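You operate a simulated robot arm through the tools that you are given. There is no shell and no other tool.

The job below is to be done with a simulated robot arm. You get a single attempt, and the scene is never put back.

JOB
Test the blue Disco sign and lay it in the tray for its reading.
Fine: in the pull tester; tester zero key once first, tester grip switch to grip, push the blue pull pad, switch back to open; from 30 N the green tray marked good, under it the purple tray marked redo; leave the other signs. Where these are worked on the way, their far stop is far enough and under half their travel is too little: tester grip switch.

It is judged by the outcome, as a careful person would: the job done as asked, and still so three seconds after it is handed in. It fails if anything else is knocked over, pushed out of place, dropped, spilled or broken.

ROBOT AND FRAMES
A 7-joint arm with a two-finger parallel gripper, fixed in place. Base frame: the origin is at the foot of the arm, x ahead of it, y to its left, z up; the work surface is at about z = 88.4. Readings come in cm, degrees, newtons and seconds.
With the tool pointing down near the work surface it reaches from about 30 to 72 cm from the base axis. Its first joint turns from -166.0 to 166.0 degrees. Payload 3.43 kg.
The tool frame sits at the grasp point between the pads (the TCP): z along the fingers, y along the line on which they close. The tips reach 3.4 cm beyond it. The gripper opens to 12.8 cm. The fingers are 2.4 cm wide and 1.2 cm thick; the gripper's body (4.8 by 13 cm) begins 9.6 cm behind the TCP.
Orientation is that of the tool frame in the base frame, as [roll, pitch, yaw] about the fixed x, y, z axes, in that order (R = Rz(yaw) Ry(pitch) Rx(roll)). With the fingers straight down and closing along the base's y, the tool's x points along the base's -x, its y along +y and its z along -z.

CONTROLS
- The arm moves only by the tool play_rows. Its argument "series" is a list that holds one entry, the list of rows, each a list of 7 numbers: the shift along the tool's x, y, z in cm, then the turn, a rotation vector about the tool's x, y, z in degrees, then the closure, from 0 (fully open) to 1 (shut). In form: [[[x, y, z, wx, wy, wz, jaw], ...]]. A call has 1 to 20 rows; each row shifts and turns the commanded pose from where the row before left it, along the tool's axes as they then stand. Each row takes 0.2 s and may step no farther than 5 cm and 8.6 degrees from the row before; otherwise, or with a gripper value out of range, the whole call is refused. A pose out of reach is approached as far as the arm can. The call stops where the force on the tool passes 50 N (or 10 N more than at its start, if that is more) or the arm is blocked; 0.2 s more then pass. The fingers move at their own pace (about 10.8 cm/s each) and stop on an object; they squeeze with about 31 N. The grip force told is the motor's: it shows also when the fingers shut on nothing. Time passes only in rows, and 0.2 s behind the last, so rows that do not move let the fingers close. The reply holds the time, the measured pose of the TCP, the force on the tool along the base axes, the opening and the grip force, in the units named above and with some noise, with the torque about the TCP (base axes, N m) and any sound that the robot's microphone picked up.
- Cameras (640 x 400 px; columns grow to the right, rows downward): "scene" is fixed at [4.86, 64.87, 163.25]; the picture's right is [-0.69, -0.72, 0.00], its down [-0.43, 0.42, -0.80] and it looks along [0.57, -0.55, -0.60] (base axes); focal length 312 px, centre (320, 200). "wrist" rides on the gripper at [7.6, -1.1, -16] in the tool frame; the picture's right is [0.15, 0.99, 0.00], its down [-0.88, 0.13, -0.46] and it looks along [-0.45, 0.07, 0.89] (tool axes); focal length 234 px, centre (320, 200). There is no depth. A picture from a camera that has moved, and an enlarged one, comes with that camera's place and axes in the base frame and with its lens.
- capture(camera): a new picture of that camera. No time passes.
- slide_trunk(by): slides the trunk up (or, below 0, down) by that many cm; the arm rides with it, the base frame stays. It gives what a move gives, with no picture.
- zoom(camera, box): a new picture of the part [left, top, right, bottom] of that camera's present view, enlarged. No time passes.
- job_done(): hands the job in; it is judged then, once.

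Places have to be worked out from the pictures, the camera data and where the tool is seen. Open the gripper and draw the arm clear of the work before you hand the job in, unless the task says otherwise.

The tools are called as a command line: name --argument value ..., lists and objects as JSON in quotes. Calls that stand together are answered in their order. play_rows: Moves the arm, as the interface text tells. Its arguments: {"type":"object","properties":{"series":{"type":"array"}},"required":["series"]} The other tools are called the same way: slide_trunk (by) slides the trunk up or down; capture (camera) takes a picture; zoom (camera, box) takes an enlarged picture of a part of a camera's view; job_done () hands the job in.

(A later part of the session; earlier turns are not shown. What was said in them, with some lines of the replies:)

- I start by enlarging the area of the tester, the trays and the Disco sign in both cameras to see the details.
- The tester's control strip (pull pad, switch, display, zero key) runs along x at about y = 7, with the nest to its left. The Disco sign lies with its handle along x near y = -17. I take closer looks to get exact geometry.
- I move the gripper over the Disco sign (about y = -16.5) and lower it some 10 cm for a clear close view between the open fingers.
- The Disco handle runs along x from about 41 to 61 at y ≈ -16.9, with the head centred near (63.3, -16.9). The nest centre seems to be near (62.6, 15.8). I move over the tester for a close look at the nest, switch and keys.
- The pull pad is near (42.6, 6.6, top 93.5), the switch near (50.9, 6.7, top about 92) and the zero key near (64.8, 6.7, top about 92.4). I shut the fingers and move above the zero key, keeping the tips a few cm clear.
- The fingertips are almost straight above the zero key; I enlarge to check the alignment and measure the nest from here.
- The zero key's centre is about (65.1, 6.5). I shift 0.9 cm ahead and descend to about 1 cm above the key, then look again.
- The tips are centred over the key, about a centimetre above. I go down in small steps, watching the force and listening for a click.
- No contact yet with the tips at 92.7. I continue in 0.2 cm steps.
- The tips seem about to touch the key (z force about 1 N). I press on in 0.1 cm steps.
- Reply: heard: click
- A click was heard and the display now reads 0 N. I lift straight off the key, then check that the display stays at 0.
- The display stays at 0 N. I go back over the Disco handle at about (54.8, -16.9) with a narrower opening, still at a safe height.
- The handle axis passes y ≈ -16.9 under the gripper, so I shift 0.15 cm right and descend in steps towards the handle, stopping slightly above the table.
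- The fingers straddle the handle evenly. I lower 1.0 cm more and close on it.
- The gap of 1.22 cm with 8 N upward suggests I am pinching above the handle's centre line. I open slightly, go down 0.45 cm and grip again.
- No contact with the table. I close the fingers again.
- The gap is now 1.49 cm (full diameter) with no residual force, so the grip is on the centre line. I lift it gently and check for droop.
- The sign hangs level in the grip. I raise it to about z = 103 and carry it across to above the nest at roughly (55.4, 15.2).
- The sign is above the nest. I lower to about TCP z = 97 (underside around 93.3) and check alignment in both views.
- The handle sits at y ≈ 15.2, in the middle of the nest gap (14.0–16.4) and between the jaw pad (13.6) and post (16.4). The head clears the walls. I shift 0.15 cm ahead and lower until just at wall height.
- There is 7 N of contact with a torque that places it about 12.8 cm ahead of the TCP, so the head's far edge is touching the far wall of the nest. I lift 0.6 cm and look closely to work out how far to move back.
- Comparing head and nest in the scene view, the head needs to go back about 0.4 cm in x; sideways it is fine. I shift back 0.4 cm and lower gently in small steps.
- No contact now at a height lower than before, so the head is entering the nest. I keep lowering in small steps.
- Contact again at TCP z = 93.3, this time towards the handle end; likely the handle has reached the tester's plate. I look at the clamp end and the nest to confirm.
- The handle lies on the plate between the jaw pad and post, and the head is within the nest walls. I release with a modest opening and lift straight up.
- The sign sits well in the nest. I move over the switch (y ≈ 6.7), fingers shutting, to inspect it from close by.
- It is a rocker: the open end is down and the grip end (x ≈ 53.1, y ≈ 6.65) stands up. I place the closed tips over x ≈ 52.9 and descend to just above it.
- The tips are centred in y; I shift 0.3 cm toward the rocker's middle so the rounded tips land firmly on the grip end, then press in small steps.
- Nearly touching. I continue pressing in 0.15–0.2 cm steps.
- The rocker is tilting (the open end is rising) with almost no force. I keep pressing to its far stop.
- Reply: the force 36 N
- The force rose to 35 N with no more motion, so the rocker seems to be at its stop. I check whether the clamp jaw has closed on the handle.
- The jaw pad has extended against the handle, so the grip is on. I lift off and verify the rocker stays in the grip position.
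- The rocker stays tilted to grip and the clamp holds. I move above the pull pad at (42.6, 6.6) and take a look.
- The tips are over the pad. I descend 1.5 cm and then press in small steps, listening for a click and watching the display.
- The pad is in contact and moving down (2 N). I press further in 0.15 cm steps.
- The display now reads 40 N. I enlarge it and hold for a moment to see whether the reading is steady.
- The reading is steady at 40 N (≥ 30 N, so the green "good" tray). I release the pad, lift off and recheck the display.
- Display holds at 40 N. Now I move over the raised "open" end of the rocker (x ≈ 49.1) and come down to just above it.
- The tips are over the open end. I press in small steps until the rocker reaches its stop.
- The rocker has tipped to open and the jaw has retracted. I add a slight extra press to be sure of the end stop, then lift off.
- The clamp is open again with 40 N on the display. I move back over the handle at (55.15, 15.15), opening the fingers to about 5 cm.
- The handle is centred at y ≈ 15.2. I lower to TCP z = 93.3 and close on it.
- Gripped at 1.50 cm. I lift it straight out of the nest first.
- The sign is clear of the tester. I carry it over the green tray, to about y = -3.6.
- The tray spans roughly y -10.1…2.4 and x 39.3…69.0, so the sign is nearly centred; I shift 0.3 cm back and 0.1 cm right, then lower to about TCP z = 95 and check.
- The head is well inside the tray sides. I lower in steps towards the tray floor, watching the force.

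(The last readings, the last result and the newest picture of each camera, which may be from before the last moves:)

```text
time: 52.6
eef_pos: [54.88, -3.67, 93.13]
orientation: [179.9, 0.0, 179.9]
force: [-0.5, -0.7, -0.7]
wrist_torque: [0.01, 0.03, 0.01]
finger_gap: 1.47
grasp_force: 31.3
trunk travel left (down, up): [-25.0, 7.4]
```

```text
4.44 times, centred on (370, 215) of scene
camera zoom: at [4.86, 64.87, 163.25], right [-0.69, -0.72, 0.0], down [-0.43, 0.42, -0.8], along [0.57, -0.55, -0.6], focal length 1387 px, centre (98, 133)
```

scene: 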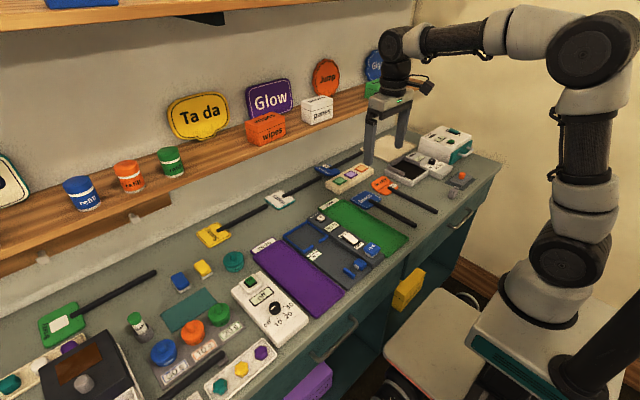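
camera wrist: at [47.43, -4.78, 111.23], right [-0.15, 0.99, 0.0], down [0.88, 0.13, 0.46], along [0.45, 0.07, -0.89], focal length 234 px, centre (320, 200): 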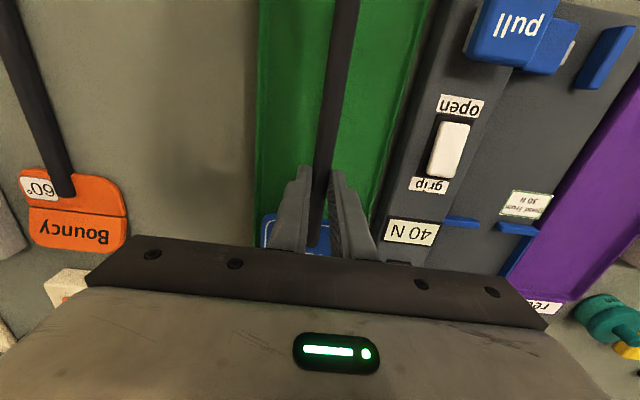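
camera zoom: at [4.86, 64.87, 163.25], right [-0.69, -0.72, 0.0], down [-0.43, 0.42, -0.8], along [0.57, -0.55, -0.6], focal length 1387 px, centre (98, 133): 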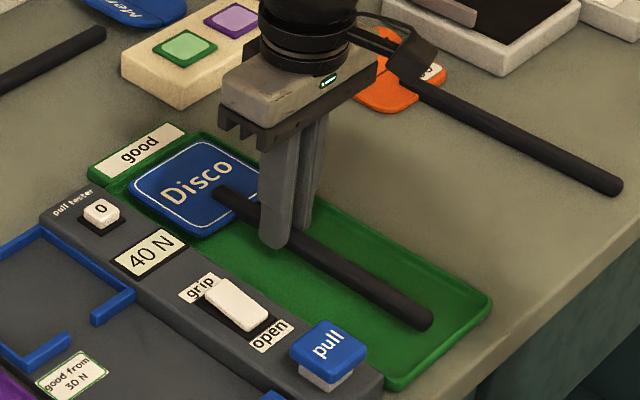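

play_rows --series '[[[0, 0, 0.2, 0, 0, 0, 1], [0, 0, 0.2, 0, 0, 0, 1], [0, 0, 0, 0, 0, 0, 1]]]'

zoom --camera "scene" --box '[310, 170, 430, 260]'

```text
time: 53.4
eef_pos: [54.77, -3.59, 92.57]
orientation: [-179.9, 0.1, -180.0]
force: [0.1, 0.2, -0.1]
wrist_torque: [-0.01, 0.0, -0.01]
finger_gap: 1.48
grasp_force: 31.0
trunk travel left (down, up): [-25.0, 7.4]
```

```text
4.44 times, centred on (370, 215) of scene
camera zoom: at [4.86, 64.87, 163.25], right [-0.69, -0.72, 0.0], down [-0.43, 0.42, -0.8], along [0.57, -0.55, -0.6], focal length 1387 px, centre (98, 133)
```

zoom: 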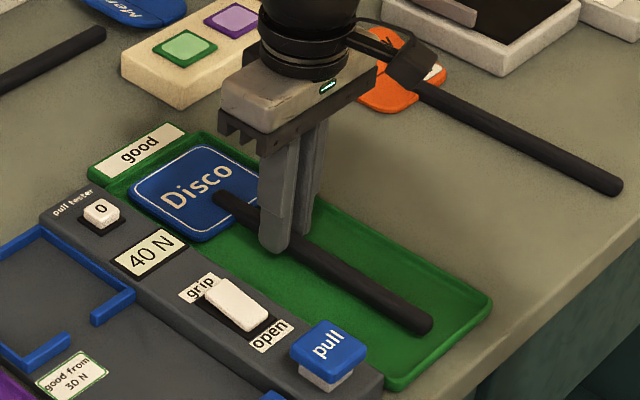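

Still no contact; the underside is near the tray floor. I go down in 0.1 cm steps until it touches.

play_rows --series '[[[0, 0, 0.1, 0, 0, 0, 1], [0, 0, 0.1, 0, 0, 0, 1], [0, 0, 0, 0, 0, 0, 1]]]'

```text
time: 54.2
eef_pos: [54.9, -3.6, 92.49]
orientation: [-180.0, 0.1, -180.0]
force: [-0.6, -0.1, -0.8]
wrist_torque: [0.0, -0.02, -0.02]
finger_gap: 1.5
grasp_force: 30.8
trunk travel left (down, up): [-25.0, 7.4]
```

play_rows --series '[[[0, 0, 0.1, 0, 0, 0, 1], [0, 0, 0.1, 0, 0, 0, 1], [0, 0, 0, 0, 0, 0, 1]]]'

```text
time: 55.0
eef_pos: [54.83, -3.79, 92.52]
orientation: [179.9, 0.0, -180.0]
force: [-1.9, 1.5, 13.3]
wrist_torque: [0.06, 0.47, 0.02]
finger_gap: 1.5
grasp_force: 31.1
trunk travel left (down, up): [-25.0, 7.4]
```

The sign is resting on the tray floor. I relieve the pressure slightly, open the fingers and lift straight up.

play_rows --series '[[[0, 0, -0.1, 0, 0, 0, 1], [0, 0, 0, 0, 0, 0, 0.72], [0, 0, 0, 0, 0, 0, 0.72], [0, 0, 0, 0, 0, 0, 0.72], [0, 0, -1, 0, 0, 0, 0.72], [0, 0, -3, 0, 0, 0, 0.72], [0, 0, -4, 0, 0, 0, 0.72], [0, 0, -4, 0, 0, 0, 0.72], [0, 0, 0, 0, 0, 0, 0.5]]]'

capture --camera "wrist"

zoom --camera "scene" --box '[300, 170, 430, 265]'

```text
time: 57.0
eef_pos: [54.79, -3.56, 104.46]
orientation: [179.9, -0.1, 180.0]
force: [-0.4, 0.0, -0.5]
wrist_torque: [0.01, 0.01, 0.02]
finger_gap: 6.42
grasp_force: 0.0
trunk travel left (down, up): [-25.0, 7.4]
```

```text
taken
camera wrist: at [47.35, -4.82, 120.44], right [-0.15, 0.99, 0.0], down [0.88, 0.13, 0.46], along [0.45, 0.07, -0.89], focal length 234 px, centre (320, 200)
```

wrist: 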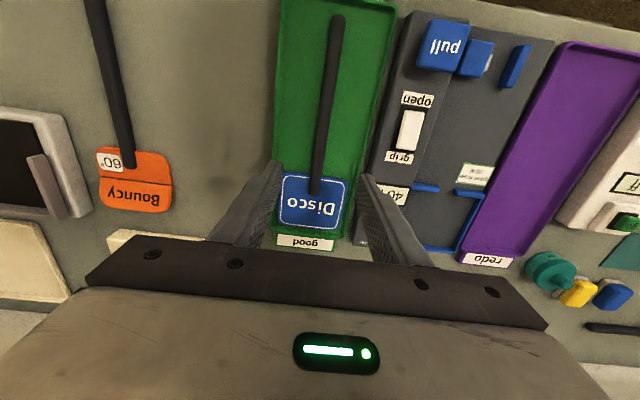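

```text
4.21 times, centred on (365, 218) of scene
camera zoom: at [4.86, 64.87, 163.25], right [-0.69, -0.72, 0.0], down [-0.43, 0.42, -0.8], along [0.57, -0.55, -0.6], focal length 1314 px, centre (130, 126)
```

zoom: 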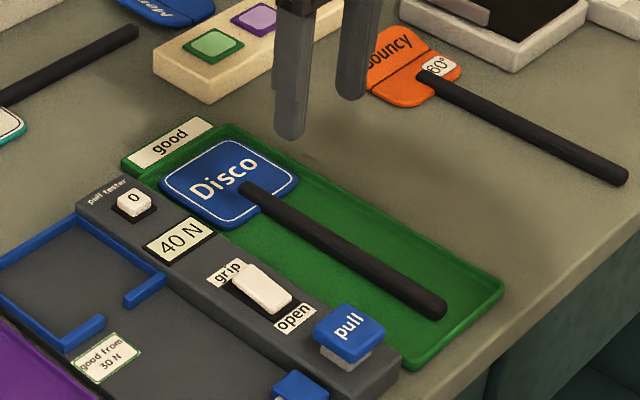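

The sign lies in the green tray. I enlarge to be sure the head is flat inside the rim, then raise the arm clear.

zoom --camera "wrist" --box '[250, 120, 390, 260]'

zoom --camera "scene" --box '[320, 190, 400, 245]'

play_rows --series '[[[0, 0, -4, 0, 0, 0, 0.2], [2, 0, -4, 0, 0, 0, 0], [2, 0, -4, 0, 0, 0, 0], [2, 0, -4, 0, 0, 0, 0], [0, 0, 0, 0, 0, 0, 0]]]'

capture --camera "scene"

capture --camera "wrist"

```text
2.86 times, centred on (320, 190) of wrist
camera zoom: at [47.35, -4.82, 120.44], right [-0.15, 0.99, 0.0], down [0.88, 0.13, 0.46], along [0.45, 0.07, -0.89], focal length 669 px, centre (320, 229)
```

zoom: 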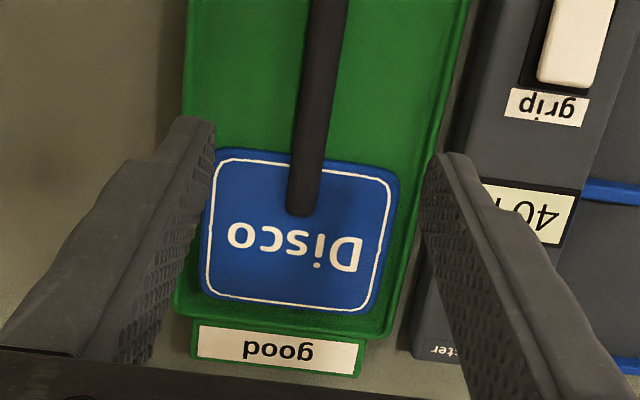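

```text
7.27 times, centred on (360, 218) of scene
camera zoom: at [4.86, 64.87, 163.25], right [-0.69, -0.72, 0.0], down [-0.43, 0.42, -0.8], along [0.57, -0.55, -0.6], focal length 2270 px, centre (29, 73)
```

zoom: 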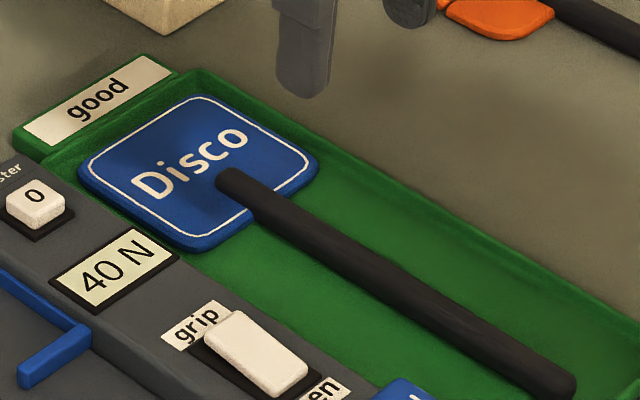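

```text
time: 58.2
eef_pos: [48.72, -3.77, 120.36]
orientation: [180.0, 0.0, -180.0]
force: [0.3, -0.2, 0.1]
wrist_torque: [-0.02, -0.03, -0.01]
finger_gap: 12.79
grasp_force: 0.2
trunk travel left (down, up): [-25.0, 7.4]
```

```text
taken
```

scene: 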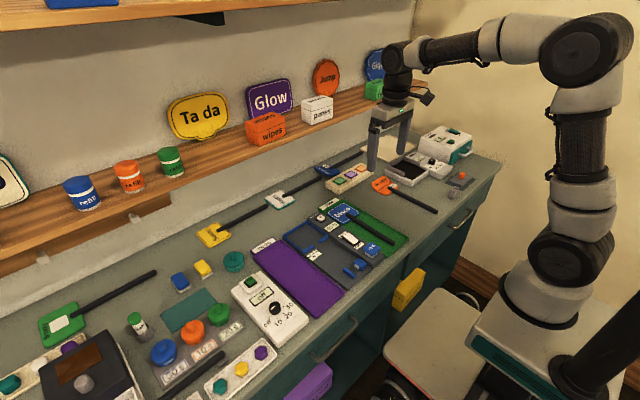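

```text
taken
camera wrist: at [41.3, -4.83, 136.43], right [-0.15, 0.99, 0.0], down [0.88, 0.13, 0.46], along [0.45, 0.07, -0.89], focal length 234 px, centre (320, 200)
```

wrist: 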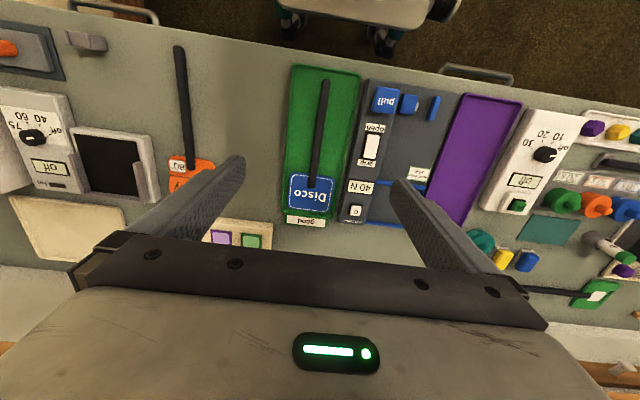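

The Disco sign lies flat inside the green "good" tray for its 40 N reading. The tester switch is back at open, the other signs are undisturbed, and the arm is clear with the gripper open, so I hand the job in.

job_done

```text
The job is handed in.
```

The blue Disco sign tested at 40 N, above the 30 N limit, so I laid it in the green tray marked good.

- **Zero:** I pressed the zero key once before the test, and the display went from 50 N to 0 N.
- **Test:** I set the sign in the tester, moved the switch to grip and saw the clamp close on the handle. I then pushed the blue pull pad, and the display held steady at 40 N.
- **Switch:** I moved it back to open and the clamp let go before I lifted the sign out.
- **One light contact:** While I was lowering the sign into the tester, its edge touched the far wall of the holder at about 7 N. I lifted it, moved it back 0.4 cm, and it went in cleanly. I saw no damage or shift.

The last pictures show the sign flat inside the tray rim and the other signs where they were. The gripper is open and the arm is clear of the work.
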